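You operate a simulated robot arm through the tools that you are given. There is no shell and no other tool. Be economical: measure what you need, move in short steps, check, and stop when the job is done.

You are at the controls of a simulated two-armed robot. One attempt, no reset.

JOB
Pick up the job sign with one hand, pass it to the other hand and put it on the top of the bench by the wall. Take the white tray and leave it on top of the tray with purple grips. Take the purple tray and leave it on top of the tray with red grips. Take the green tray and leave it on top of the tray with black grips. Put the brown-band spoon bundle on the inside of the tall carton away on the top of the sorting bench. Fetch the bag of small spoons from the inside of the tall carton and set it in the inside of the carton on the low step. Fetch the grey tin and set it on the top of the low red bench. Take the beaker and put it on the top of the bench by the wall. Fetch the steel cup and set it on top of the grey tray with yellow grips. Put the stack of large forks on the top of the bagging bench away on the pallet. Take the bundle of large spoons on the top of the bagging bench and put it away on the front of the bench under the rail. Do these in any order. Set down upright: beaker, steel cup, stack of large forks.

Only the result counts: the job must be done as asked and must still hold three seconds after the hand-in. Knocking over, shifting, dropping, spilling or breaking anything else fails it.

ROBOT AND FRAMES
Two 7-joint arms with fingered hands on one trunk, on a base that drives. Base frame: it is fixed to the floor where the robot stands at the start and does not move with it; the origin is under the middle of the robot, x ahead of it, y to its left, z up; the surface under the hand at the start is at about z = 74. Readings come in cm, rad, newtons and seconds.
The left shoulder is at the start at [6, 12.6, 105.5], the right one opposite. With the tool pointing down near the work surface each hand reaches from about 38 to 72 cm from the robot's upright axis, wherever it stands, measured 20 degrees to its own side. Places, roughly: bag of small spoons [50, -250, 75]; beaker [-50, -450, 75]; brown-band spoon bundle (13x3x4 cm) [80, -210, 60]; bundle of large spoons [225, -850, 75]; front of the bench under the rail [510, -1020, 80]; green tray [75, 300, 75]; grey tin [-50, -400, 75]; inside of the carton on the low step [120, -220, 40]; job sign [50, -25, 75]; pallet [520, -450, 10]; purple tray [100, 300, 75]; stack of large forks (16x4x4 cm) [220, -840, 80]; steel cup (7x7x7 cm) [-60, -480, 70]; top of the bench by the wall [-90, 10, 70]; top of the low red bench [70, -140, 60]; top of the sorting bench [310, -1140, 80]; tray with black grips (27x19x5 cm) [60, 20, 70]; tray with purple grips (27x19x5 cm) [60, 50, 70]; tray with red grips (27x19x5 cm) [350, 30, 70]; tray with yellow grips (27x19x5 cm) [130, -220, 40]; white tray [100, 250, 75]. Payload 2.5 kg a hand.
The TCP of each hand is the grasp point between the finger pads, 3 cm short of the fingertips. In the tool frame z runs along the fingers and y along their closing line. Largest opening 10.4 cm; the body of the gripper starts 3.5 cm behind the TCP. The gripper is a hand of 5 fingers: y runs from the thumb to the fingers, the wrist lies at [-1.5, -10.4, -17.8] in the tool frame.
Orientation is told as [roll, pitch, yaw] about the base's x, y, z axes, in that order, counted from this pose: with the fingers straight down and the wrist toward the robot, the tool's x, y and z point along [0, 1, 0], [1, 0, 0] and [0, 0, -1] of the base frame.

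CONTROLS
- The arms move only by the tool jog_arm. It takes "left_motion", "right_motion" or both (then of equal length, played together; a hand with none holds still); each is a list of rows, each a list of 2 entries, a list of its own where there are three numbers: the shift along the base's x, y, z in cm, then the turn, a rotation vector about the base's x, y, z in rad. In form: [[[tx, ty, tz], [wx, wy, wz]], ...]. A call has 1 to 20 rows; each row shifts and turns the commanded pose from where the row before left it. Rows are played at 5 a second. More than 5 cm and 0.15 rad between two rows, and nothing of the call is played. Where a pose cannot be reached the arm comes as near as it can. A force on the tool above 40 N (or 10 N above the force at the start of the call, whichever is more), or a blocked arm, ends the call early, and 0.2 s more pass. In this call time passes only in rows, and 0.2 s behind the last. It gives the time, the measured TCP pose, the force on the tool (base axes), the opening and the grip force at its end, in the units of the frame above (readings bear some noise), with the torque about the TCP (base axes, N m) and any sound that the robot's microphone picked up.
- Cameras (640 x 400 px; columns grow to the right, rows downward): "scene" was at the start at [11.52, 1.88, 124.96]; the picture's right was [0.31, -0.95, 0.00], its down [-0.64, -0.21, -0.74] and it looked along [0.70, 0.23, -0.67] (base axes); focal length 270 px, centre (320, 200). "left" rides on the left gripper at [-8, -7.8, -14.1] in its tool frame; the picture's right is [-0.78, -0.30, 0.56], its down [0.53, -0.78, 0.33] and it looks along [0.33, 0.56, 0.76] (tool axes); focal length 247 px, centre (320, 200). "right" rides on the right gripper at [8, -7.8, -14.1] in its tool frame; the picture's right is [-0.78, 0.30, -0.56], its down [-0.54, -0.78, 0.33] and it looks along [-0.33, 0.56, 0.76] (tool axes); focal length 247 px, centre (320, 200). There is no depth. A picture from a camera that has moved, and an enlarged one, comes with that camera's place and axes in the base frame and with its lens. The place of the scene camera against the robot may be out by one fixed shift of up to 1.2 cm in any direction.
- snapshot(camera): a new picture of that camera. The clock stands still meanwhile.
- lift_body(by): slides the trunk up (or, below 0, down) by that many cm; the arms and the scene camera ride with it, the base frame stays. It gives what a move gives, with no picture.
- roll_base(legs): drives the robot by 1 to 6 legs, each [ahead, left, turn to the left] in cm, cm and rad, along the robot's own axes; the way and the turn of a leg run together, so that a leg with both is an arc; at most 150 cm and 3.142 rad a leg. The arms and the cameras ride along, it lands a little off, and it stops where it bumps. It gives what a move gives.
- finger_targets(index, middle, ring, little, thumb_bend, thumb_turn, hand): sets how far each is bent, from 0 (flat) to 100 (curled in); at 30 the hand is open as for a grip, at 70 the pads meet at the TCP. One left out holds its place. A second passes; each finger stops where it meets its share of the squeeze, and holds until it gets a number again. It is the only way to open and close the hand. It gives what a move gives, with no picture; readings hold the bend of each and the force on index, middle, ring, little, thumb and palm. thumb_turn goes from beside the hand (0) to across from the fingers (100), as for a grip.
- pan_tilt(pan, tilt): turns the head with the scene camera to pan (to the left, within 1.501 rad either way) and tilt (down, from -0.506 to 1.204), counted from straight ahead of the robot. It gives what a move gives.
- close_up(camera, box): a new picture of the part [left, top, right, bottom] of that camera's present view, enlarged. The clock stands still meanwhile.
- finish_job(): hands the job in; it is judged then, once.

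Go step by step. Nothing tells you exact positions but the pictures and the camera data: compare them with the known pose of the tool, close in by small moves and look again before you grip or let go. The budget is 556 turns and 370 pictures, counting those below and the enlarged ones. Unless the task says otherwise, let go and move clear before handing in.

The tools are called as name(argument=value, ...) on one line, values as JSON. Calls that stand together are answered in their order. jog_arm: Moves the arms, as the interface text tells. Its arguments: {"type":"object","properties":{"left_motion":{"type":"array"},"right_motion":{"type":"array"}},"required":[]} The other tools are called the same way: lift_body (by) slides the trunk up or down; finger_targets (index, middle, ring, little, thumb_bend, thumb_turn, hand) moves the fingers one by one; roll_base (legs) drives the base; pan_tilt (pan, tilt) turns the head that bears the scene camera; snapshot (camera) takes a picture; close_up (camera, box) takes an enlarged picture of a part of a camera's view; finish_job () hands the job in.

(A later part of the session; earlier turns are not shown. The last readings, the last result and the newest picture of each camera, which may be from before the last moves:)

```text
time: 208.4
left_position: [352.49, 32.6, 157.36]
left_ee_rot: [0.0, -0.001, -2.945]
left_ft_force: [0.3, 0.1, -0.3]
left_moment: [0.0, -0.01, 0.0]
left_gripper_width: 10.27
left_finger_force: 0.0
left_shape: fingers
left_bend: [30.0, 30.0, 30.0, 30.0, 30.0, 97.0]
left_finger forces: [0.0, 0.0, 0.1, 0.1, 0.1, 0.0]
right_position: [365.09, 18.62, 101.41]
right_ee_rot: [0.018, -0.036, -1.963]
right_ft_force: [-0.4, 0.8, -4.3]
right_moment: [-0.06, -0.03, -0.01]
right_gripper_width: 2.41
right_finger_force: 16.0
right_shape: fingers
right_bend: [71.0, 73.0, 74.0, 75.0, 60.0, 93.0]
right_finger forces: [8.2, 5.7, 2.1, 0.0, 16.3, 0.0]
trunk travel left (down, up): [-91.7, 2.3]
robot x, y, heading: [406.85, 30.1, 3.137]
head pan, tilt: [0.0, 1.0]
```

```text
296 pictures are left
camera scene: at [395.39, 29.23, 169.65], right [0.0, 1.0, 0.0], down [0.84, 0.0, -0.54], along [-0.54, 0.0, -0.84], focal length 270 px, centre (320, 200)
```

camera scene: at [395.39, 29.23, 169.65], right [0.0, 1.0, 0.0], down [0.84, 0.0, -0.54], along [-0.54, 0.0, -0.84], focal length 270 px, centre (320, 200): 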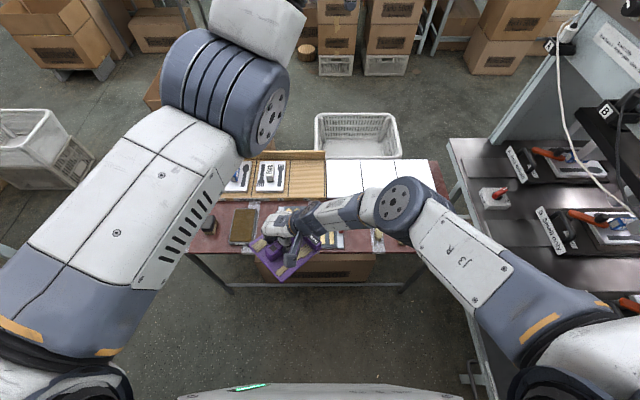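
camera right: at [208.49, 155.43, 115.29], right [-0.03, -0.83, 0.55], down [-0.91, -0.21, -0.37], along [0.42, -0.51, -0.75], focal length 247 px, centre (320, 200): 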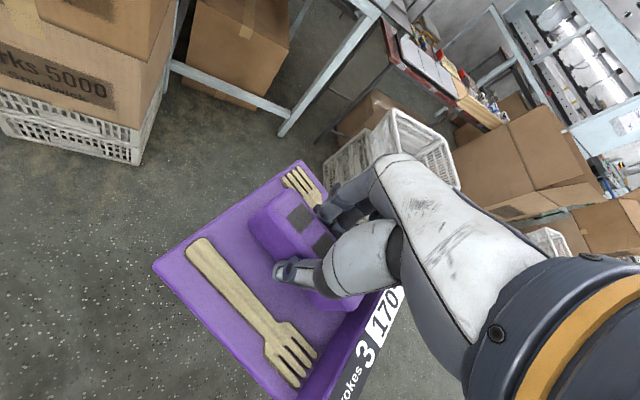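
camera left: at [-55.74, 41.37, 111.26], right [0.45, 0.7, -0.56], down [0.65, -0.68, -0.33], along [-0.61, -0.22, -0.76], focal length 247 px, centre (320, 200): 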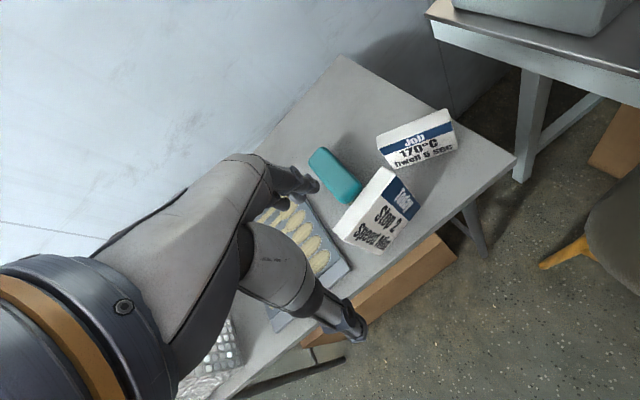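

The index reading changed; let me check the tray in the hand.

snapshot(camera="right")

close_up(camera="scene", box=[180, 170, 400, 310])

```text
295 pictures are left
camera right: at [375.43, 23.24, 115.28], right [-0.83, 0.05, 0.55], down [-0.19, 0.91, -0.37], along [-0.52, -0.41, -0.75], focal length 247 px, centre (320, 200)
```

right: 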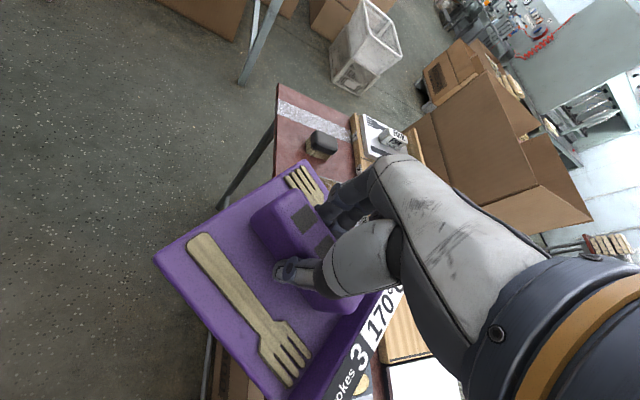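

```text
2.86 times, centred on (290, 240) of scene
camera zoom: at [395.39, 29.23, 169.65], right [0.0, 1.0, 0.0], down [0.84, 0.0, -0.54], along [-0.54, 0.0, -0.84], focal length 772 px, centre (406, 86)
```

zoom: 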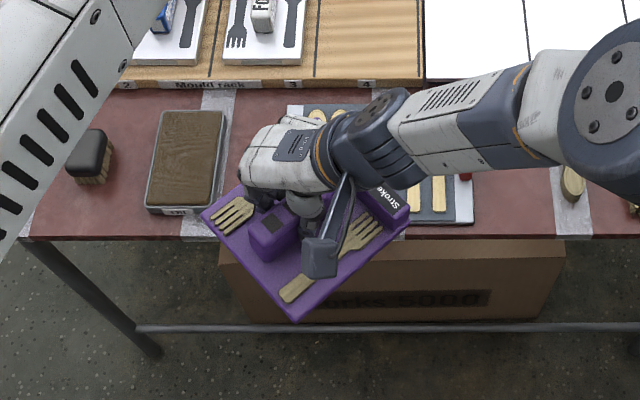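

The tray is still level but sits 45° to the red-grip tray (x 336–355, y 13–38.5). I'll rotate the right hand by -0.8 and drive 14 cm closer.

jog_arm(right_motion=[[[0, 1, 0], [0, 0, -0.13]], [[0, 1, 0], [0, 0, -0.13]], [[0, 1, 0], [0, 0, -0.13]], [[0, 1, 0], [0, 0, -0.13]], [[0, 1, 0], [0, 0, -0.13]], [[0, 1, 0], [-0.018, 0.036, -0.13]]])

roll_base(legs=[[14, 0, 0]])

snapshot(camera="scene")

snapshot(camera="right")

```text
time: 209.8
left_position: [352.37, 32.52, 157.46]
left_ee_rot: [0.0, -0.002, -2.946]
left_ft_force: [0.7, 0.5, 0.2]
left_moment: [0.0, -0.02, 0.01]
left_gripper_width: 10.26
left_finger_force: 0.0
left_shape: fingers
left_bend: [30.0, 30.0, 30.0, 30.0, 30.0, 97.0]
left_finger forces: [0.0, 0.0, 0.1, 0.0, 0.0, 0.1]
right_position: [365.17, 22.12, 101.3]
right_ee_rot: [0.016, -0.035, -2.422]
right_ft_force: [0.2, 0.9, -2.7]
right_moment: [-0.05, 0.04, 0.0]
right_gripper_width: 2.41
right_finger_force: 17.0
right_shape: fingers
right_bend: [71.0, 73.0, 74.0, 75.0, 60.0, 93.0]
right_finger forces: [8.2, 5.8, 2.1, 0.0, 16.5, 0.0]
right hand out of reach, approached as far as the arm can: row 4, 5, 6
trunk travel left (down, up): [-91.7, 2.3]
robot x, y, heading: [407.02, 30.3, 3.134]
head pan, tilt: [0.0, 1.0]
```

```text
time: 211.1
left_position: [338.68, 32.72, 157.52]
left_ee_rot: [0.0, -0.002, -2.949]
left_ft_force: [-0.8, 0.6, 0.1]
left_moment: [0.01, 0.0, 0.02]
left_gripper_width: 10.29
left_finger_force: 0.1
left_shape: fingers
left_bend: [30.0, 30.0, 30.0, 30.0, 30.0, 97.0]
left_finger forces: [0.1, 0.0, 0.1, 0.0, 0.0, 0.0]
right_position: [351.15, 22.32, 101.4]
right_ee_rot: [0.016, -0.034, -2.423]
right_ft_force: [-0.6, -0.2, -2.9]
right_moment: [-0.09, 0.01, -0.01]
right_gripper_width: 2.44
right_finger_force: 16.1
right_shape: fingers
right_bend: [71.0, 73.0, 74.0, 75.0, 60.0, 93.0]
right_finger forces: [8.3, 5.8, 2.2, 0.1, 16.3, 0.0]
trunk travel left (down, up): [-91.7, 2.3]
robot x, y, heading: [392.67, 30.05, 3.137]
head pan, tilt: [0.0, 1.0]
```

```text
293 pictures are left
camera scene: at [381.67, 29.34, 169.66], right [0.01, 1.0, 0.0], down [0.84, -0.01, -0.54], along [-0.54, 0.0, -0.84], focal length 270 px, centre (320, 200)
```

scene: 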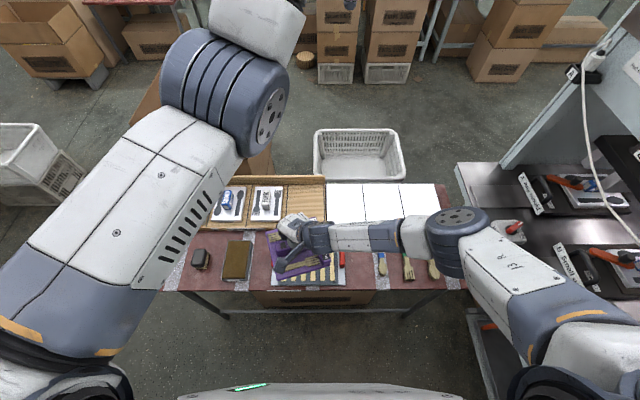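

```text
292 pictures are left
camera right: at [362.63, 21.92, 115.36], right [-0.73, 0.41, 0.55], down [0.23, 0.9, -0.37], along [-0.65, -0.14, -0.75], focal length 247 px, centre (320, 200)
```

right: 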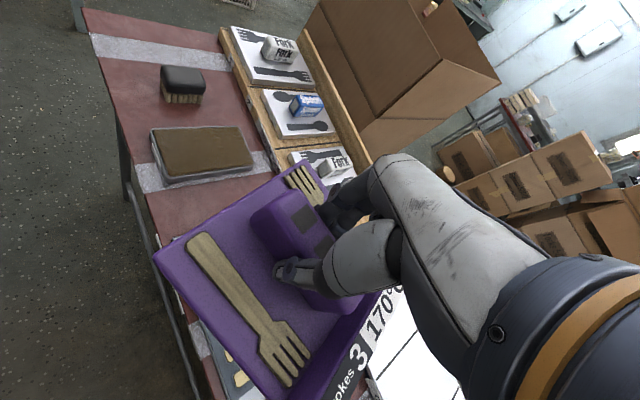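

Still about 20° off. I'll finish the rotation while raising the hand relative to the shoulder and moving over the tray centre.

jog_arm(right_motion=[[[-1, 0.6, 4], [0, 0, 0]], [[-1, 0.6, 4], [0, 0, 0]], [[-1, 0.6, 4], [0, 0, -0.1]], [[-1, 0.6, 3], [0, 0, -0.1]], [[-1, 0.6, 2], [-0.018, 0.036, -0.12]], [[-0.6, 0.6, 0], [0, 0, 0]]])

close_up(camera="scene", box=[180, 170, 480, 320])

```text
time: 212.5
left_position: [338.71, 32.9, 157.47]
left_ee_rot: [0.0, -0.001, -2.948]
left_ft_force: [-1.0, -0.1, -0.3]
left_moment: [-0.03, 0.03, 0.03]
left_gripper_width: 10.28
left_finger_force: 0.0
left_shape: fingers
left_bend: [30.0, 30.0, 30.0, 30.0, 30.0, 97.0]
left_finger forces: [0.1, 0.0, 0.0, 0.0, 0.0, 0.0]
right_position: [345.59, 26.0, 118.28]
right_ee_rot: [0.016, -0.076, -2.744]
right_ft_force: [0.1, 0.2, -4.3]
right_moment: [-0.08, 0.0, 0.01]
right_gripper_width: 2.42
right_finger_force: 16.1
right_shape: fingers
right_bend: [71.0, 73.0, 74.0, 75.0, 60.0, 93.0]
right_finger forces: [8.1, 5.6, 2.3, 0.0, 16.5, 0.1]
trunk travel left (down, up): [-91.7, 2.3]
robot x, y, heading: [392.73, 30.29, 3.133]
head pan, tilt: [0.0, 1.0]
```

```text
2.13 times, centred on (330, 245) of scene
camera zoom: at [381.57, 29.38, 169.65], right [0.01, 1.0, 0.0], down [0.84, -0.01, -0.54], along [-0.54, 0.0, -0.84], focal length 576 px, centre (299, 104)
```

zoom: 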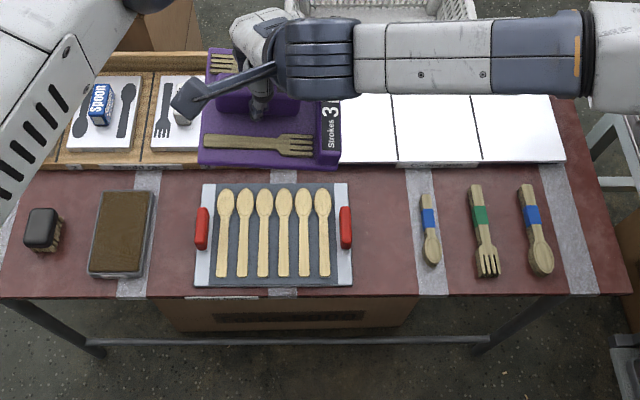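

Now it's aligned right over the red-grip tray (grips 23 cm apart inside, purple tray 17 wide). I'll level the pitch and lower the trunk by 28.

jog_arm(right_motion=[[[0.1, -0.2, 0], [0.01, -0.07, 0]]])

lift_body(by=-28)

snapshot(camera="scene")

snapshot(camera="right")

```text
time: 212.9
left_position: [338.58, 32.81, 157.53]
left_ee_rot: [0.0, -0.001, -2.948]
left_ft_force: [-0.7, -1.0, -0.7]
left_moment: [0.0, -0.01, 0.02]
left_gripper_width: 10.3
left_finger_force: 0.1
left_shape: fingers
left_bend: [30.0, 30.0, 30.0, 30.0, 30.0, 97.0]
left_finger forces: [0.0, 0.0, 0.0, 0.0, 0.0, 0.1]
right_position: [345.61, 25.65, 118.36]
right_ee_rot: [0.036, -0.004, -2.742]
right_ft_force: [-0.8, 0.1, -3.7]
right_moment: [-0.04, 0.02, -0.02]
right_gripper_width: 2.42
right_finger_force: 16.8
right_shape: fingers
right_bend: [71.0, 73.0, 74.0, 75.0, 60.0, 93.0]
right_finger forces: [8.1, 5.8, 2.4, 0.1, 16.4, 0.0]
trunk travel left (down, up): [-91.7, 2.3]
robot x, y, heading: [392.82, 30.24, 3.135]
head pan, tilt: [0.0, 1.0]
```

```text
time: 215.7
left_position: [338.64, 32.76, 129.48]
left_ee_rot: [0.0, -0.003, -2.947]
left_ft_force: [-0.7, 0.0, -0.8]
left_moment: [0.0, 0.02, 0.03]
left_gripper_width: 10.31
left_finger_force: 0.0
left_shape: fingers
left_bend: [30.0, 30.0, 30.0, 30.0, 30.0, 97.0]
left_finger forces: [0.0, 0.1, 0.0, 0.1, 0.0, 0.0]
right_position: [345.69, 25.7, 90.3]
right_ee_rot: [0.033, -0.008, -2.744]
right_ft_force: [0.1, -0.2, -3.3]
right_moment: [-0.09, 0.04, 0.0]
right_gripper_width: 2.42
right_finger_force: 16.1
right_shape: fingers
right_bend: [71.0, 73.0, 74.0, 75.0, 60.0, 93.0]
right_finger forces: [8.2, 5.8, 2.4, 0.0, 16.4, 0.0]
trunk travel left (down, up): [-63.7, 30.3]
robot x, y, heading: [392.9, 29.8, 3.136]
head pan, tilt: [0.0, 1.0]
```

```text
290 pictures are left
camera scene: at [381.59, 29.35, 141.66], right [0.01, 1.0, 0.0], down [0.84, -0.01, -0.54], along [-0.54, 0.0, -0.84], focal length 270 px, centre (320, 200)
```

scene: 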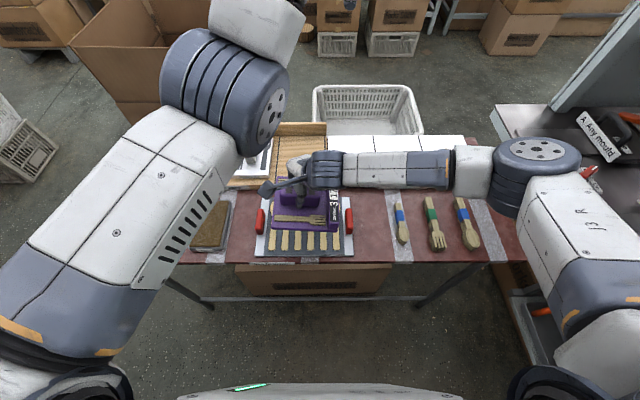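

```text
289 pictures are left
camera right: at [355.89, 21.8, 104.67], right [-0.58, 0.62, 0.53], down [0.51, 0.78, -0.36], along [-0.64, 0.07, -0.77], focal length 247 px, centre (320, 200)
```

right: 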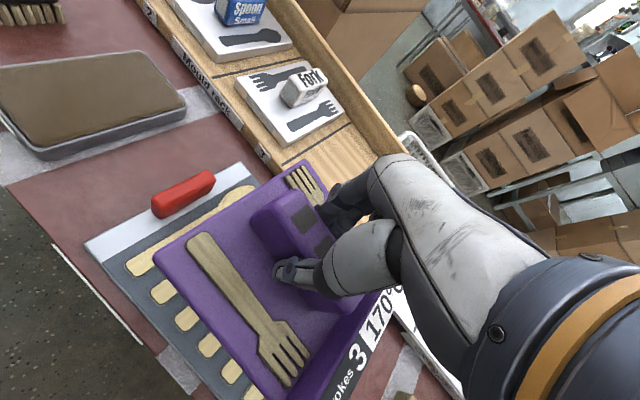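

Aligned between the red grips. Lowering the trunk further in steps until contact.

lift_body(by=-5.5)

close_up(camera="right", box=[60, 140, 420, 400])

```text
time: 216.7
left_position: [338.6, 32.77, 124.04]
left_ee_rot: [0.0, -0.001, -2.947]
left_ft_force: [0.0, -0.5, -0.7]
left_moment: [-0.01, 0.02, 0.03]
left_gripper_width: 10.29
left_finger_force: 0.1
left_shape: fingers
left_bend: [30.0, 30.0, 30.0, 30.0, 30.0, 97.0]
left_finger forces: [0.0, 0.0, 0.1, 0.1, 0.0, 0.1]
right_position: [345.68, 25.62, 84.79]
right_ee_rot: [0.034, -0.007, -2.743]
right_ft_force: [-0.2, 0.2, -3.3]
right_moment: [-0.05, 0.03, 0.05]
right_gripper_width: 2.43
right_finger_force: 16.0
right_shape: fingers
right_bend: [71.0, 73.0, 74.0, 75.0, 60.0, 93.0]
right_finger forces: [8.2, 5.9, 2.3, 0.0, 16.4, 0.1]
trunk travel left (down, up): [-58.2, 35.8]
robot x, y, heading: [393.13, 29.91, 3.136]
head pan, tilt: [0.0, 1.0]
```

```text
1.54 times, centred on (240, 270) of right
camera zoom: at [355.9, 21.8, 99.17], right [-0.58, 0.62, 0.53], down [0.51, 0.78, -0.36], along [-0.64, 0.07, -0.77], focal length 380 px, centre (443, 92)
```

zoom: 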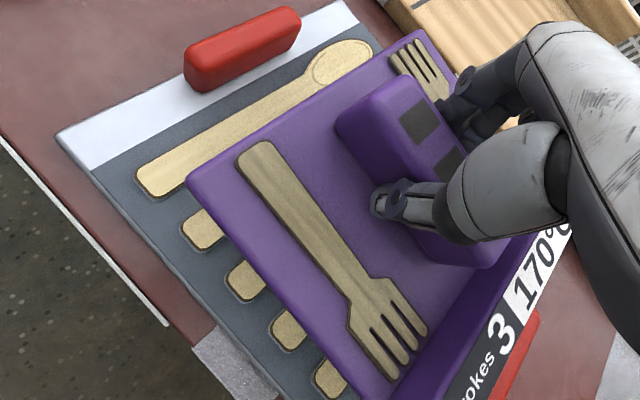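

The tray's label end is close to the right grip; shifting 2 cm toward -y, then lowering to contact.

jog_arm(right_motion=[[[0.3, -1, 0], [0, 0, 0]], [[0.2, -1, 0], [0, 0, 0]]])

lift_body(by=-2.5)

close_up(camera="right", box=[60, 140, 420, 400])

```text
time: 217.3
left_position: [338.6, 32.81, 124.06]
left_ee_rot: [-0.001, -0.001, -2.95]
left_ft_force: [-0.1, 0.6, 0.0]
left_moment: [0.01, -0.02, -0.01]
left_gripper_width: 10.28
left_finger_force: 0.0
left_shape: fingers
left_bend: [30.0, 30.0, 30.0, 30.0, 30.0, 97.0]
left_finger forces: [0.0, 0.1, 0.0, 0.0, 0.1, 0.0]
right_position: [346.3, 23.66, 84.8]
right_ee_rot: [0.034, -0.005, -2.743]
right_ft_force: [-0.3, -0.7, -2.1]
right_moment: [-0.1, 0.0, 0.02]
right_gripper_width: 2.44
right_finger_force: 16.2
right_shape: fingers
right_bend: [71.0, 73.0, 74.0, 75.0, 60.0, 93.0]
right_finger forces: [8.2, 5.7, 2.2, 0.0, 16.4, 0.0]
trunk travel left (down, up): [-58.2, 35.8]
robot x, y, heading: [392.92, 30.15, 3.137]
head pan, tilt: [0.0, 1.0]
```

```text
time: 218.0
left_position: [338.64, 32.78, 121.53]
left_ee_rot: [-0.001, -0.001, -2.948]
left_ft_force: [0.2, 0.1, -0.8]
left_moment: [0.01, -0.05, 0.01]
left_gripper_width: 10.28
left_finger_force: 0.1
left_shape: fingers
left_bend: [30.0, 30.0, 30.0, 30.0, 30.0, 97.0]
left_finger forces: [0.1, 0.0, 0.0, 0.0, 0.0, 0.0]
right_position: [346.33, 23.69, 82.33]
right_ee_rot: [0.035, -0.005, -2.745]
right_ft_force: [0.0, -0.6, -2.9]
right_moment: [-0.07, 0.0, 0.02]
right_gripper_width: 2.45
right_finger_force: 17.1
right_shape: fingers
right_bend: [71.0, 73.0, 74.0, 75.0, 60.0, 93.0]
right_finger forces: [8.2, 5.8, 2.2, 0.0, 16.5, 0.0]
trunk travel left (down, up): [-55.7, 38.3]
robot x, y, heading: [393.21, 29.63, 3.136]
head pan, tilt: [0.0, 1.0]
```

```text
1.54 times, centred on (240, 270) of right
camera zoom: at [356.44, 19.81, 96.67], right [-0.58, 0.62, 0.53], down [0.51, 0.78, -0.36], along [-0.64, 0.07, -0.77], focal length 380 px, centre (443, 92)
```

zoom: 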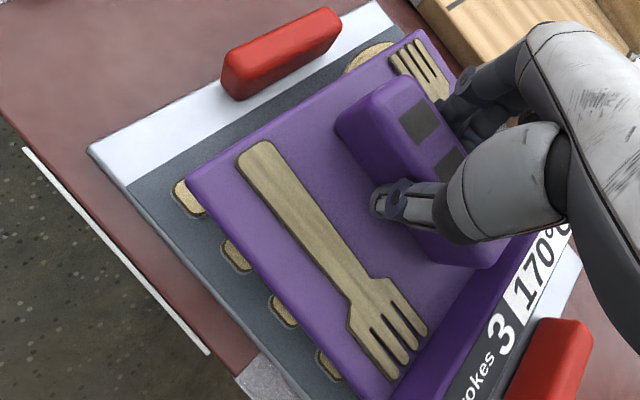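

Well centred now. Lowering 1.5 more.

lift_body(by=-1.5)

lift_body(by=-0.7)

```text
time: 218.6
left_position: [338.72, 32.9, 120.04]
left_ee_rot: [0.0, -0.001, -2.948]
left_ft_force: [0.5, 0.9, 0.6]
left_moment: [0.01, -0.02, 0.02]
left_gripper_width: 10.28
left_finger_force: 0.1
left_shape: fingers
left_bend: [30.0, 30.0, 30.0, 30.0, 30.0, 97.0]
left_finger forces: [0.1, 0.0, 0.0, 0.1, 0.0, 0.1]
right_position: [346.17, 23.58, 80.91]
right_ee_rot: [0.035, -0.008, -2.743]
right_ft_force: [-0.6, 0.0, -1.5]
right_moment: [0.09, -0.01, -0.02]
right_gripper_width: 2.45
right_finger_force: 17.4
right_shape: fingers
right_bend: [71.0, 73.0, 74.0, 75.0, 60.0, 93.0]
right_finger forces: [7.5, 6.6, 3.2, 0.0, 17.2, 0.0]
trunk travel left (down, up): [-54.2, 39.8]
robot x, y, heading: [393.21, 29.99, 3.136]
head pan, tilt: [0.0, 1.0]
```

```text
time: 219.2
left_position: [338.75, 32.78, 119.42]
left_ee_rot: [0.0, -0.001, -2.947]
left_ft_force: [0.8, -0.5, -0.3]
left_moment: [0.02, -0.05, -0.01]
left_gripper_width: 10.29
left_finger_force: 0.0
left_shape: fingers
left_bend: [30.0, 30.0, 30.0, 30.0, 30.0, 97.0]
left_finger forces: [0.0, 0.0, 0.0, 0.1, 0.0, 0.1]
right_position: [346.2, 23.54, 80.33]
right_ee_rot: [0.034, -0.011, -2.745]
right_ft_force: [0.7, -0.2, 8.6]
right_moment: [0.08, -0.1, 0.06]
right_gripper_width: 2.43
right_finger_force: 18.1
right_shape: fingers
right_bend: [71.0, 74.0, 75.0, 75.0, 60.0, 93.0]
right_finger forces: [7.3, 7.8, 3.1, 0.1, 18.7, 0.0]
trunk travel left (down, up): [-53.5, 40.5]
robot x, y, heading: [392.4, 29.65, 3.133]
head pan, tilt: [0.0, 1.0]
```

In contact. Opening to the half-open setting (so the fingers clear the forks) and rising.

finger_targets(hand="right", index=48, middle=48, ring=48, little=48, thumb_bend=48)

lift_body(by=8)

snapshot(camera="right")

```text
time: 220.2
left_position: [338.72, 32.68, 119.28]
left_ee_rot: [0.0, -0.003, -2.949]
left_ft_force: [0.0, 0.4, -0.7]
left_moment: [0.01, -0.06, 0.0]
left_gripper_width: 10.28
left_finger_force: 0.1
left_shape: fingers
left_bend: [30.0, 30.0, 30.0, 30.0, 30.0, 97.0]
left_finger forces: [0.1, 0.0, 0.1, 0.1, 0.0, 0.1]
right_position: [346.28, 23.69, 80.23]
right_ee_rot: [0.034, -0.007, -2.742]
right_ft_force: [-0.1, 0.0, 0.2]
right_moment: [0.01, -0.06, 0.03]
right_gripper_width: 5.68
right_finger_force: 0.1
right_shape: fingers
right_bend: [48.0, 48.0, 48.0, 48.0, 48.0, 97.0]
right_finger forces: [0.0, 0.0, 0.1, 0.0, 0.0, 0.0]
trunk travel left (down, up): [-53.5, 40.5]
robot x, y, heading: [393.12, 30.15, 3.132]
head pan, tilt: [0.0, 1.0]
```

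```text
time: 221.3
left_position: [338.64, 32.74, 127.32]
left_ee_rot: [0.001, -0.001, -2.949]
left_ft_force: [-0.4, 0.8, -0.1]
left_moment: [-0.02, -0.01, 0.0]
left_gripper_width: 10.3
left_finger_force: 0.0
left_shape: fingers
left_bend: [30.0, 30.0, 30.0, 30.0, 30.0, 97.0]
left_finger forces: [0.0, 0.0, 0.0, 0.1, 0.0, 0.1]
right_position: [346.19, 23.66, 88.03]
right_ee_rot: [0.036, -0.006, -2.743]
right_ft_force: [0.2, 0.7, -0.2]
right_moment: [0.01, -0.01, 0.05]
right_gripper_width: 5.72
right_finger_force: 0.0
right_shape: fingers
right_bend: [48.0, 48.0, 48.0, 48.0, 48.0, 97.0]
right_finger forces: [0.0, 0.1, 0.1, 0.0, 0.1, 0.0]
trunk travel left (down, up): [-61.5, 32.5]
robot x, y, heading: [392.85, 30.12, 3.136]
head pan, tilt: [0.0, 1.0]
```

```text
286 pictures are left
camera right: at [356.44, 19.82, 102.48], right [-0.58, 0.62, 0.53], down [0.51, 0.78, -0.36], along [-0.64, 0.07, -0.77], focal length 247 px, centre (320, 200)
```

right: 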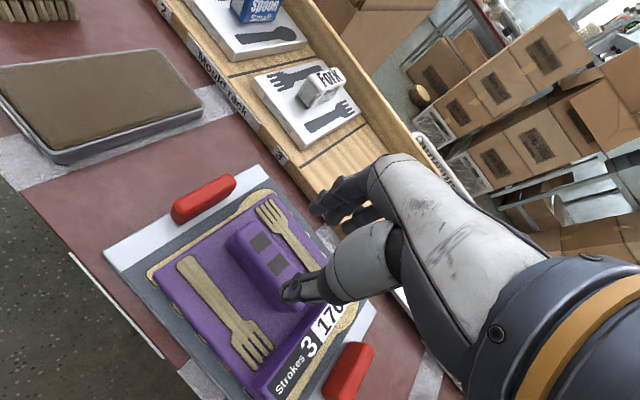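

The purple tray rests on the red-grip tray. I'll rise, back off, and bring both arms to a neutral, compact pose.

lift_body(by=15)

roll_base(legs=[[-42, 0, 0]])

jog_arm(right_motion=[[[2, 1, 2], [0, 0, -0.1]], [[2, 2, 2], [0, 0, -0.1]], [[2, 3, 1], [0, 0, -0.1]], [[1, 3, 1], [0, 0, -0.1]], [[1, 3, 0], [0, 0, 0]], [[0, 3, 0], [0, 0, 0]], [[0, 3, 0], [0, 0, 0]], [[0, 3, 0], [0, 0, 0]]], left_motion=[[[2, -3, -2], [0, 0, -0.05]], [[2, -3, -2], [0, 0, -0.05]], [[2, -3, -2], [0, 0, -0.05]], [[2, -3, -2], [0, 0, -0.05]], [[0, -3, -2], [0, 0, 0]], [[0, -3, -2], [0, 0, 0]], [[0, -3, -2], [0, 0, 0]], [[0, -3, -2], [0, 0, 0]]])

snapshot(camera="scene")

```text
time: 223.1
left_position: [338.65, 32.78, 142.34]
left_ee_rot: [0.0, -0.002, -2.947]
left_ft_force: [-0.3, 0.2, 0.5]
left_moment: [0.02, 0.01, 0.02]
left_gripper_width: 10.29
left_finger_force: 0.0
left_shape: fingers
left_bend: [30.0, 30.0, 30.0, 30.0, 30.0, 97.0]
left_finger forces: [0.0, 0.1, 0.0, 0.1, 0.0, 0.0]
right_position: [346.16, 23.51, 103.16]
right_ee_rot: [0.035, -0.007, -2.744]
right_ft_force: [-0.9, 0.5, 0.9]
right_moment: [0.03, 0.02, 0.01]
right_gripper_width: 5.68
right_finger_force: 0.0
right_shape: fingers
right_bend: [48.0, 48.0, 48.0, 48.0, 48.0, 97.0]
right_finger forces: [0.0, 0.0, 0.0, 0.1, 0.0, 0.0]
trunk travel left (down, up): [-76.5, 17.5]
robot x, y, heading: [392.99, 30.21, 3.136]
head pan, tilt: [0.0, 1.0]
```

```text
time: 225.7
left_position: [381.35, 32.58, 142.34]
left_ee_rot: [-0.001, -0.002, -2.955]
left_ft_force: [-0.3, 0.1, -0.3]
left_moment: [-0.02, 0.01, -0.01]
left_gripper_width: 10.3
left_finger_force: 0.1
left_shape: fingers
left_bend: [30.0, 30.0, 30.0, 30.0, 30.0, 97.0]
left_finger forces: [0.1, 0.1, 0.0, 0.1, 0.1, 0.1]
right_position: [388.94, 23.42, 103.2]
right_ee_rot: [0.036, -0.008, -2.748]
right_ft_force: [0.7, -0.4, 0.4]
right_moment: [0.01, 0.01, -0.01]
right_gripper_width: 5.69
right_finger_force: 0.1
right_shape: fingers
right_bend: [48.0, 48.0, 48.0, 48.0, 48.0, 97.0]
right_finger forces: [0.1, 0.2, 0.0, 0.0, 0.0, 0.0]
trunk travel left (down, up): [-76.5, 17.5]
robot x, y, heading: [435.92, 29.41, 3.127]
head pan, tilt: [0.0, 1.0]
```

```text
time: 227.5
left_position: [382.09, 9.23, 125.24]
left_ee_rot: [-0.001, -0.002, 3.129]
left_ft_force: [0.0, -0.2, 0.2]
left_moment: [0.03, -0.03, 0.01]
left_gripper_width: 10.28
left_finger_force: 0.1
left_shape: fingers
left_bend: [30.0, 30.0, 30.0, 30.0, 30.0, 97.0]
left_finger forces: [0.0, 0.1, 0.1, 0.0, 0.0, 0.1]
left hand out of reach, approached as far as the arm can: row 1, 2, 3, 4
right_position: [396.96, 44.4, 109.42]
right_ee_rot: [0.035, -0.008, 3.136]
right_ft_force: [-0.3, -0.5, -0.8]
right_moment: [0.0, 0.02, 0.01]
right_gripper_width: 5.7
right_finger_force: 0.0
right_shape: fingers
right_bend: [48.0, 48.0, 48.0, 48.0, 48.0, 97.0]
right_finger forces: [0.1, 0.0, 0.1, 0.0, 0.0, 0.0]
trunk travel left (down, up): [-76.5, 17.5]
robot x, y, heading: [435.64, 29.19, 3.13]
head pan, tilt: [0.0, 1.0]
```

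```text
285 pictures are left
camera scene: at [424.36, 28.97, 154.46], right [0.01, 1.0, 0.0], down [0.84, -0.01, -0.54], along [-0.54, 0.01, -0.84], focal length 270 px, centre (320, 200)
```

scene: 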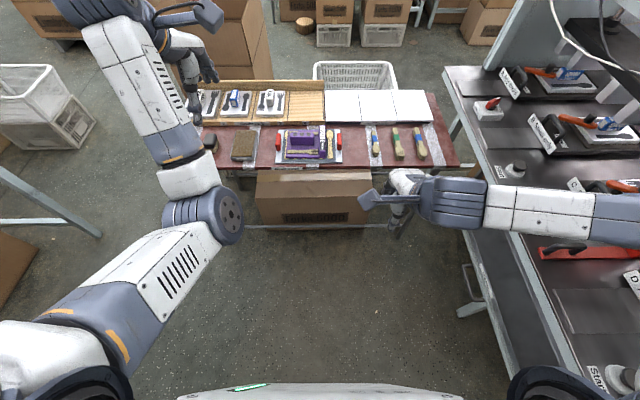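

Placed and clear. Now the drive back: south, west along y≈-72, then north up the aisle for the green and white trays.

roll_base(legs=[[0, 0, 1.585], [100, 0, 0], [0, 0, -1.57], [118, 0, 0], [118, 0, 0], [0, 0, -1.57]])

pan_tilt(pan=0, tilt=0.4)

snapshot(camera="scene")

```text
time: 238.0
left_position: [440.3, -129.68, 125.37]
left_ee_rot: [0.005, 0.001, -1.865]
left_ft_force: [7.2, 0.5, 0.1]
left_moment: [-0.05, 0.48, -0.02]
left_gripper_width: 10.29
left_finger_force: 3.6
left_shape: fingers
left_bend: [30.0, 30.0, 30.0, 30.0, 30.0, 97.0]
left_finger forces: [0.0, 0.0, 0.0, 0.0, 0.0, 6.4]
right_position: [410.13, -104.02, 109.4]
right_ee_rot: [0.032, -0.008, -1.906]
right_ft_force: [0.3, 1.1, 0.2]
right_moment: [0.03, 0.0, 0.02]
right_gripper_width: 5.67
right_finger_force: 0.1
right_shape: fingers
right_bend: [48.0, 48.0, 48.0, 48.0, 48.0, 98.0]
right_finger forces: [0.1, 0.1, 0.0, 0.0, 0.1, 0.1]
trunk travel left (down, up): [-76.5, 17.5]
robot x, y, heading: [436.86, -72.32, -1.905]
head pan, tilt: [0.0, 1.0]
stopped in leg 3: the robot was blocked; the commanded pose is now the measured one
```

```text
time: 239.0
left_position: [440.18, -129.69, 125.23]
left_ee_rot: [0.002, 0.001, -1.869]
left_ft_force: [7.9, -1.2, 1.5]
left_moment: [0.08, 0.55, 0.02]
left_gripper_width: 10.32
left_finger_force: 4.2
left_shape: fingers
left_bend: [30.0, 30.0, 30.0, 30.0, 30.0, 97.0]
left_finger forces: [0.0, 0.0, 0.0, 0.1, 0.0, 7.3]
right_position: [410.21, -104.12, 109.42]
right_ee_rot: [0.034, -0.009, -1.904]
right_ft_force: [0.3, -0.3, 0.1]
right_moment: [0.05, 0.02, 0.01]
right_gripper_width: 5.67
right_finger_force: 0.1
right_shape: fingers
right_bend: [48.0, 48.0, 48.0, 48.0, 48.0, 98.0]
right_finger forces: [0.1, 0.0, 0.0, 0.0, 0.1, 0.1]
trunk travel left (down, up): [-76.5, 17.5]
robot x, y, heading: [436.91, -72.47, -1.91]
head pan, tilt: [0.0, 0.4]
```

```text
284 pictures are left
camera scene: at [432.18, -85.4, 159.48], right [-0.94, 0.33, 0.0], down [0.13, 0.37, -0.92], along [-0.31, -0.87, -0.39], focal length 270 px, centre (320, 200)
```

scene: 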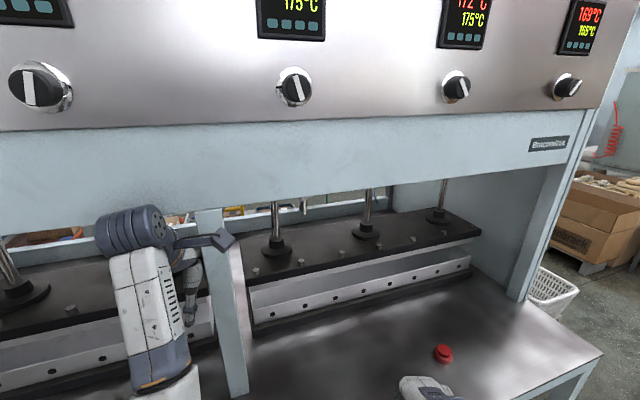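

My left hand touched a post of the press while turning (it faces north here). I'll unwind, back away north, then turn west.

roll_base(legs=[[0, 0, 0.3], [-40, 0, 0], [0, 0, -1.53]])

snapshot(camera="scene")

```text
time: 246.3
left_position: [385.01, -53.73, 125.29]
left_ee_rot: [0.005, 0.0, -3.103]
left_ft_force: [-0.6, 0.6, 0.0]
left_moment: [-0.01, -0.01, 0.02]
left_gripper_width: 10.28
left_finger_force: 0.1
left_shape: fingers
left_bend: [30.0, 30.0, 30.0, 30.0, 30.0, 97.0]
left_finger forces: [0.0, 0.0, 0.1, 0.1, 0.1, 0.1]
right_position: [399.31, -17.2, 109.28]
right_ee_rot: [0.033, -0.006, -3.14]
right_ft_force: [-0.2, 0.2, 0.4]
right_moment: [-0.03, 0.02, 0.0]
right_gripper_width: 5.69
right_finger_force: 0.1
right_shape: fingers
right_bend: [48.0, 48.0, 48.0, 48.0, 48.0, 98.0]
right_finger forces: [0.0, 0.1, 0.0, 0.0, 0.1, 0.1]
trunk travel left (down, up): [-76.5, 17.5]
robot x, y, heading: [438.56, -31.73, 3.134]
head pan, tilt: [0.0, 0.4]
```

```text
283 pictures are left
camera scene: at [424.65, -32.39, 159.48], right [0.0, 1.0, 0.0], down [0.39, 0.0, -0.92], along [-0.92, 0.0, -0.39], focal length 270 px, centre (320, 200)
```

scene: 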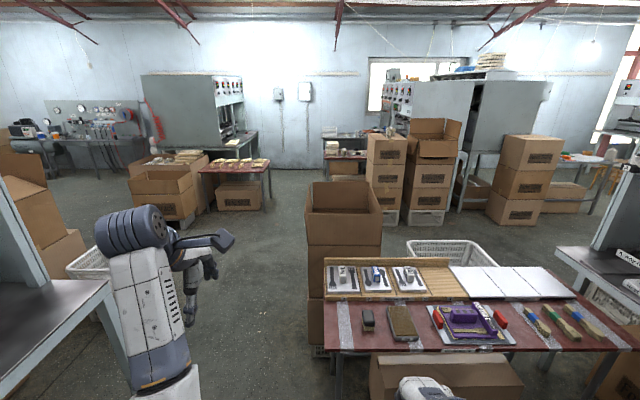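

The lane west is visible. Strafing to y≈-73, then west and north.

roll_base(legs=[[0, 41, 0], [120, 0, 0], [117, 0, 0], [0, 0, -1.565]])

roll_base(legs=[[145, 0, 0], [145, 0, 0], [140, 0, 0]])

pan_tilt(pan=1.0, tilt=0.5)

snapshot(camera="scene")

```text
time: 263.8
left_position: [181.47, -15.23, 125.27]
left_ee_rot: [0.006, 0.001, 1.586]
left_ft_force: [0.6, -0.5, -0.1]
left_moment: [0.01, 0.03, -0.02]
left_gripper_width: 10.3
left_finger_force: 0.1
left_shape: fingers
left_bend: [30.0, 30.0, 30.0, 30.0, 30.0, 97.0]
left_finger forces: [0.0, 0.1, 0.1, 0.0, 0.1, 0.0]
right_position: [217.7, -30.27, 109.39]
right_ee_rot: [0.033, -0.007, 1.553]
right_ft_force: [0.0, -0.7, -0.3]
right_moment: [-0.01, -0.01, 0.02]
right_gripper_width: 5.71
right_finger_force: 0.0
right_shape: fingers
right_bend: [48.0, 48.0, 48.0, 48.0, 48.0, 98.0]
right_finger forces: [0.1, 0.0, 0.1, 0.0, 0.1, 0.0]
trunk travel left (down, up): [-76.5, 17.5]
robot x, y, heading: [202.3, -69.04, 1.551]
head pan, tilt: [0.0, 0.4]
```

```text
time: 284.4
left_position: [212.99, 414.52, 125.17]
left_ee_rot: [0.005, -0.001, 1.516]
left_ft_force: [0.0, 0.0, -0.8]
left_moment: [0.01, 0.04, -0.01]
left_gripper_width: 10.32
left_finger_force: 0.1
left_shape: fingers
left_bend: [30.0, 30.0, 30.0, 30.0, 30.0, 97.0]
left_finger forces: [0.0, 0.0, 0.0, 0.0, 0.0, 0.1]
right_position: [248.04, 396.98, 109.35]
right_ee_rot: [0.032, -0.007, 1.478]
right_ft_force: [0.8, -0.1, -0.5]
right_moment: [-0.01, 0.03, 0.03]
right_gripper_width: 5.68
right_finger_force: 0.3
right_shape: fingers
right_bend: [48.0, 48.0, 48.0, 48.0, 48.0, 98.0]
right_finger forces: [0.0, 0.1, 0.0, 0.0, 0.0, 0.0]
trunk travel left (down, up): [-76.5, 17.5]
robot x, y, heading: [229.88, 359.38, 1.472]
head pan, tilt: [0.0, 0.4]
```

```text
time: 285.7
left_position: [212.99, 414.61, 125.29]
left_ee_rot: [0.005, -0.001, 1.516]
left_ft_force: [-0.1, 0.7, 0.4]
left_moment: [0.0, -0.01, 0.02]
left_gripper_width: 10.29
left_finger_force: 0.2
left_shape: fingers
left_bend: [30.0, 30.0, 30.0, 30.0, 30.0, 97.0]
left_finger forces: [0.0, 0.1, 0.0, 0.1, 0.0, 0.0]
right_position: [247.97, 396.98, 109.28]
right_ee_rot: [0.032, -0.006, 1.481]
right_ft_force: [0.4, 0.0, 0.4]
right_moment: [0.01, 0.01, 0.0]
right_gripper_width: 5.69
right_finger_force: 0.0
right_shape: fingers
right_bend: [48.0, 48.0, 48.0, 48.0, 48.0, 98.0]
right_finger forces: [0.0, 0.0, 0.1, 0.1, 0.1, 0.0]
trunk travel left (down, up): [-76.5, 17.5]
robot x, y, heading: [229.66, 359.57, 1.479]
head pan, tilt: [1.0, 0.499]
```

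```text
282 pictures are left
camera scene: at [222.8, 368.43, 158.57], right [0.62, 0.79, 0.0], down [0.38, -0.3, -0.88], along [-0.69, 0.54, -0.48], focal length 270 px, centre (320, 200)
```

scene: 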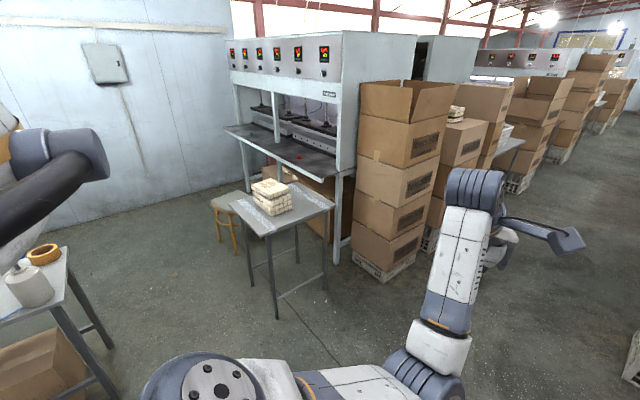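

I drifted a bit to (230, 359). The corridor between the tray bench end (y≈335) and a small table (y≥400) is free, so I'll go west along y≈358 and turn south to face the green tray over the bench end.

roll_base(legs=[[0, 0, 1.66], [85, 0, 0]])

pan_tilt(pan=0.3, tilt=0.7)

snapshot(camera="scene")

```text
time: 294.1
left_position: [92.93, 338.93, 125.21]
left_ee_rot: [0.005, 0.0, -3.109]
left_ft_force: [-0.4, 0.1, 0.7]
left_moment: [0.01, 0.01, -0.02]
left_gripper_width: 10.29
left_finger_force: 0.0
left_shape: fingers
left_bend: [30.0, 30.0, 30.0, 30.0, 30.0, 97.0]
left_finger forces: [0.0, 0.0, 0.0, 0.0, 0.1, 0.1]
right_position: [107.3, 375.47, 109.3]
right_ee_rot: [0.034, -0.006, 3.137]
right_ft_force: [0.4, -0.6, -0.8]
right_moment: [0.01, -0.01, -0.02]
right_gripper_width: 5.69
right_finger_force: 0.1
right_shape: fingers
right_bend: [48.0, 48.0, 48.0, 48.0, 48.0, 98.0]
right_finger forces: [0.0, 0.1, 0.0, 0.0, 0.1, 0.0]
trunk travel left (down, up): [-76.5, 17.5]
robot x, y, heading: [146.65, 360.86, 3.13]
head pan, tilt: [1.0, 0.499]
```

```text
time: 295.2
left_position: [92.91, 338.89, 125.24]
left_ee_rot: [0.007, 0.0, -3.109]
left_ft_force: [1.0, 0.7, -1.1]
left_moment: [-0.02, 0.01, -0.01]
left_gripper_width: 10.3
left_finger_force: 0.1
left_shape: fingers
left_bend: [30.0, 30.0, 30.0, 30.0, 30.0, 97.0]
left_finger forces: [0.0, 0.0, 0.0, 0.0, 0.0, 0.0]
right_position: [107.42, 375.53, 109.26]
right_ee_rot: [0.034, -0.005, 3.138]
right_ft_force: [0.2, 0.4, 0.0]
right_moment: [-0.02, 0.04, 0.02]
right_gripper_width: 5.71
right_finger_force: 0.0
right_shape: fingers
right_bend: [48.0, 48.0, 48.0, 48.0, 48.0, 98.0]
right_finger forces: [0.0, 0.0, 0.0, 0.1, 0.0, 0.0]
trunk travel left (down, up): [-76.5, 17.5]
robot x, y, heading: [146.25, 360.63, 3.128]
head pan, tilt: [0.3, 0.7]
```

```text
281 pictures are left
camera scene: at [133.72, 357.56, 156.8], right [-0.29, 0.96, 0.0], down [0.62, 0.19, -0.77], along [-0.73, -0.22, -0.64], focal length 270 px, centre (320, 200)
```

scene: 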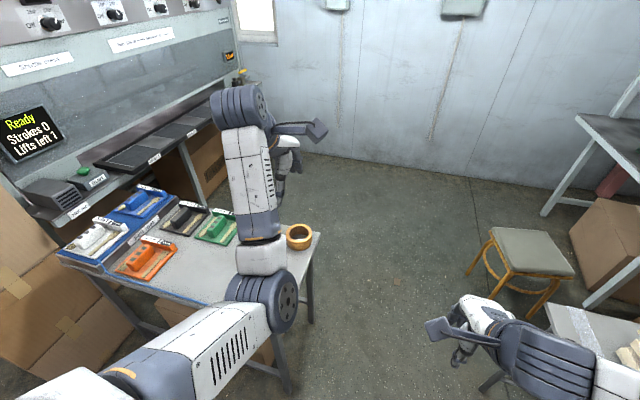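

The press display beside the trays now says "Lifts left 1"; let me read it closely.

close_up(camera="scene", box=[0, 40, 260, 290])

```text
1.60 times, centred on (130, 165) of scene
camera zoom: at [133.72, 357.56, 156.8], right [-0.29, 0.96, 0.0], down [0.62, 0.19, -0.77], along [-0.73, -0.22, -0.64], focal length 432 px, centre (624, 256)
```

zoom: 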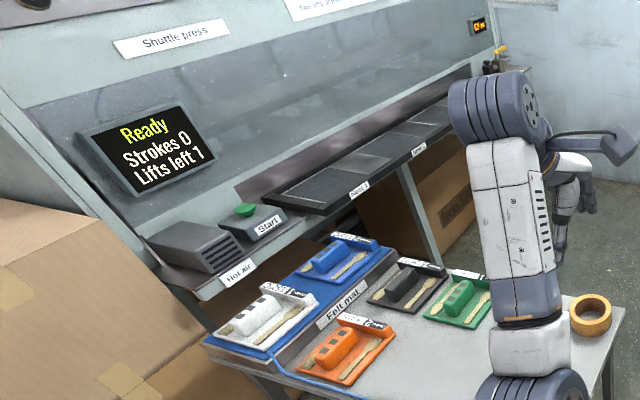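

There's a notice above; zooming on it.

close_up(camera="scene", box=[60, 20, 200, 100])

pan_tilt(pan=0.6, tilt=0.3)

snapshot(camera="scene")

```text
4.57 times, centred on (130, 60) of scene
camera zoom: at [133.72, 357.56, 156.8], right [-0.29, 0.96, 0.0], down [0.62, 0.19, -0.77], along [-0.73, -0.22, -0.64], focal length 1235 px, centre (1189, 840)
```

zoom: 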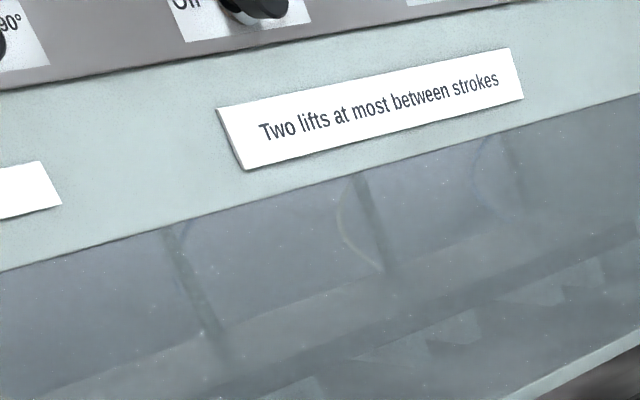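

```text
time: 296.1
left_position: [93.07, 338.98, 125.15]
left_ee_rot: [0.005, 0.002, -3.109]
left_ft_force: [-0.2, 0.6, -0.7]
left_moment: [0.0, 0.03, -0.01]
left_gripper_width: 10.3
left_finger_force: 0.1
left_shape: fingers
left_bend: [30.0, 30.0, 30.0, 30.0, 30.0, 97.0]
left_finger forces: [0.1, 0.1, 0.0, 0.1, 0.1, 0.0]
right_position: [107.35, 375.45, 109.26]
right_ee_rot: [0.032, -0.007, 3.138]
right_ft_force: [0.2, 1.0, 0.0]
right_moment: [0.0, -0.01, 0.0]
right_gripper_width: 5.71
right_finger_force: 0.0
right_shape: fingers
right_bend: [48.0, 48.0, 48.0, 48.0, 48.0, 98.0]
right_finger forces: [0.0, 0.0, 0.0, 0.0, 0.1, 0.0]
trunk travel left (down, up): [-76.5, 17.5]
robot x, y, heading: [146.59, 360.67, 3.134]
head pan, tilt: [0.6, 0.3]
```

```text
278 pictures are left
camera scene: at [134.1, 354.81, 160.4], right [-0.56, 0.83, 0.0], down [0.25, 0.17, -0.95], along [-0.79, -0.53, -0.3], focal length 270 px, centre (320, 200)
```

scene: 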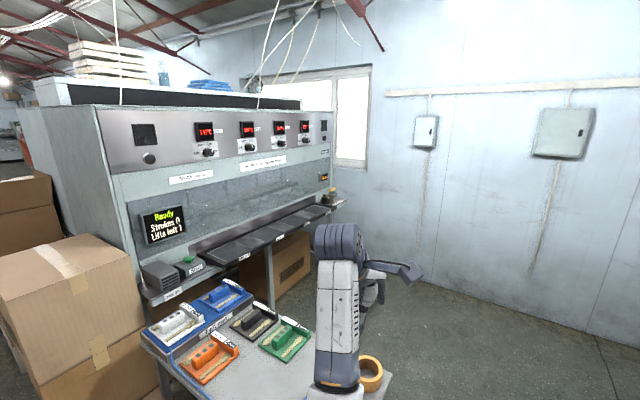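

The notice reads "Two lifts at most between strokes", so after the next lift I should run a stroke with the green Start button before a third. I'll read the rest of the press panel.

close_up(camera="scene", box=[100, 110, 230, 200])

close_up(camera="scene", box=[220, 110, 350, 220])

close_up(camera="scene", box=[130, 200, 330, 320])

```text
4.44 times, centred on (165, 155) of scene
camera zoom: at [134.1, 354.81, 160.4], right [-0.56, 0.83, 0.0], down [0.25, 0.17, -0.95], along [-0.79, -0.53, -0.3], focal length 1201 px, centre (1009, 400)
```

zoom: 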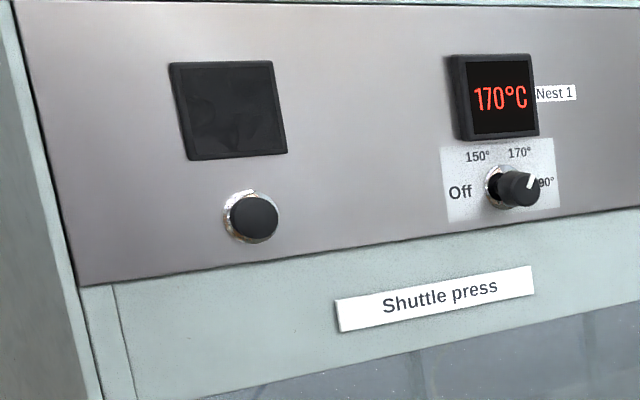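

```text
3.64 times, centred on (285, 165) of scene
camera zoom: at [134.1, 354.81, 160.4], right [-0.56, 0.83, 0.0], down [0.25, 0.17, -0.95], along [-0.79, -0.53, -0.3], focal length 982 px, centre (447, 327)
```

zoom: 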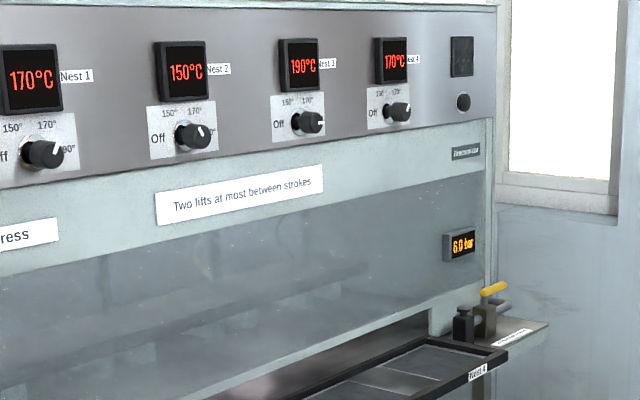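

```text
3.20 times, centred on (230, 260) of scene
camera zoom: at [134.1, 354.81, 160.4], right [-0.56, 0.83, 0.0], down [0.25, 0.17, -0.95], along [-0.79, -0.53, -0.3], focal length 864 px, centre (608, 8)
```

zoom: 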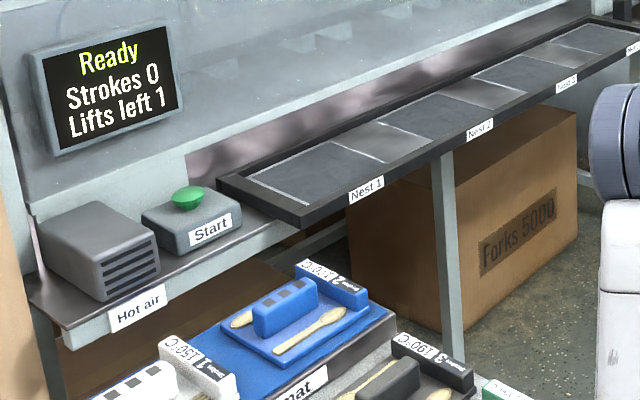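

The trays belong to a "Shuttle press" whose Start button is near [63, 217] facing north. Next: the green tray with the left hand from the bench end; then a stroke; then the white one. Driving to the bench end.

roll_base(legs=[[92, 0, 0], [0, 0, 1.58]])

pan_tilt(pan=0.0, tilt=0.9)

snapshot(camera="scene")

snapshot(camera="left")

```text
time: 304.6
left_position: [76.31, 308.06, 125.18]
left_ee_rot: [0.005, 0.002, -1.57]
left_ft_force: [0.6, -0.6, 0.1]
left_moment: [0.01, 0.02, -0.02]
left_gripper_width: 10.33
left_finger_force: 0.0
left_shape: fingers
left_bend: [30.0, 30.0, 30.0, 30.0, 30.0, 97.0]
left_finger forces: [0.1, 0.0, 0.0, 0.0, 0.1, 0.1]
right_position: [40.21, 323.58, 109.29]
right_ee_rot: [0.034, -0.008, -1.605]
right_ft_force: [0.3, 0.2, -0.2]
right_moment: [0.0, 0.0, -0.03]
right_gripper_width: 5.69
right_finger_force: 0.1
right_shape: fingers
right_bend: [48.0, 48.0, 48.0, 48.0, 48.0, 98.0]
right_finger forces: [0.1, 0.0, 0.0, 0.1, 0.0, 0.1]
trunk travel left (down, up): [-76.5, 17.5]
robot x, y, heading: [56.38, 361.92, -1.609]
head pan, tilt: [0.6, 0.3]
```

```text
time: 305.6
left_position: [76.24, 307.98, 125.33]
left_ee_rot: [0.005, 0.001, -1.57]
left_ft_force: [0.4, 0.2, -0.6]
left_moment: [-0.04, -0.02, -0.02]
left_gripper_width: 10.3
left_finger_force: 0.1
left_shape: fingers
left_bend: [30.0, 30.0, 30.0, 30.0, 30.0, 97.0]
left_finger forces: [0.1, 0.0, 0.0, 0.1, 0.1, 0.0]
right_position: [40.33, 323.67, 109.32]
right_ee_rot: [0.033, -0.006, -1.604]
right_ft_force: [0.3, -0.1, 0.2]
right_moment: [0.02, -0.02, 0.02]
right_gripper_width: 5.7
right_finger_force: 0.1
right_shape: fingers
right_bend: [48.0, 48.0, 48.0, 48.0, 48.0, 98.0]
right_finger forces: [0.0, 0.1, 0.0, 0.0, 0.0, 0.0]
trunk travel left (down, up): [-76.5, 17.5]
robot x, y, heading: [56.24, 361.73, -1.608]
head pan, tilt: [0.0, 0.901]
```

```text
274 pictures are left
camera scene: at [55.36, 349.79, 155.19], right [-1.0, 0.04, 0.0], down [0.03, 0.78, -0.62], along [-0.02, -0.62, -0.78], focal length 270 px, centre (320, 200)
```

scene: 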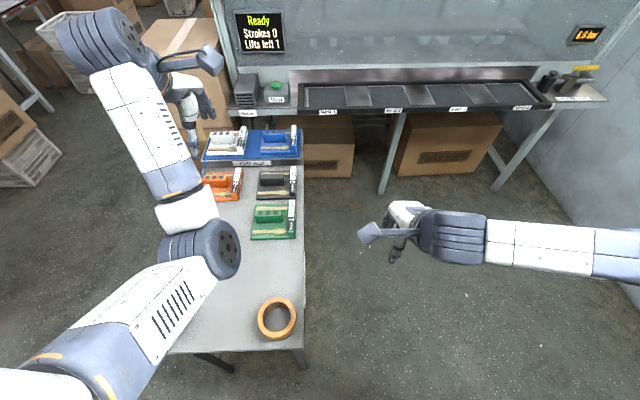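

```text
273 pictures are left
camera left: at [68.18, 315.85, 139.27], right [-0.77, 0.29, -0.56], down [0.53, 0.78, -0.33], along [0.34, -0.56, -0.76], focal length 247 px, centre (320, 200)
```

left: 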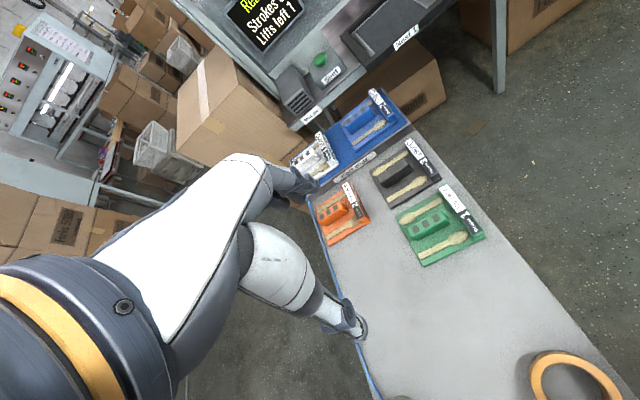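

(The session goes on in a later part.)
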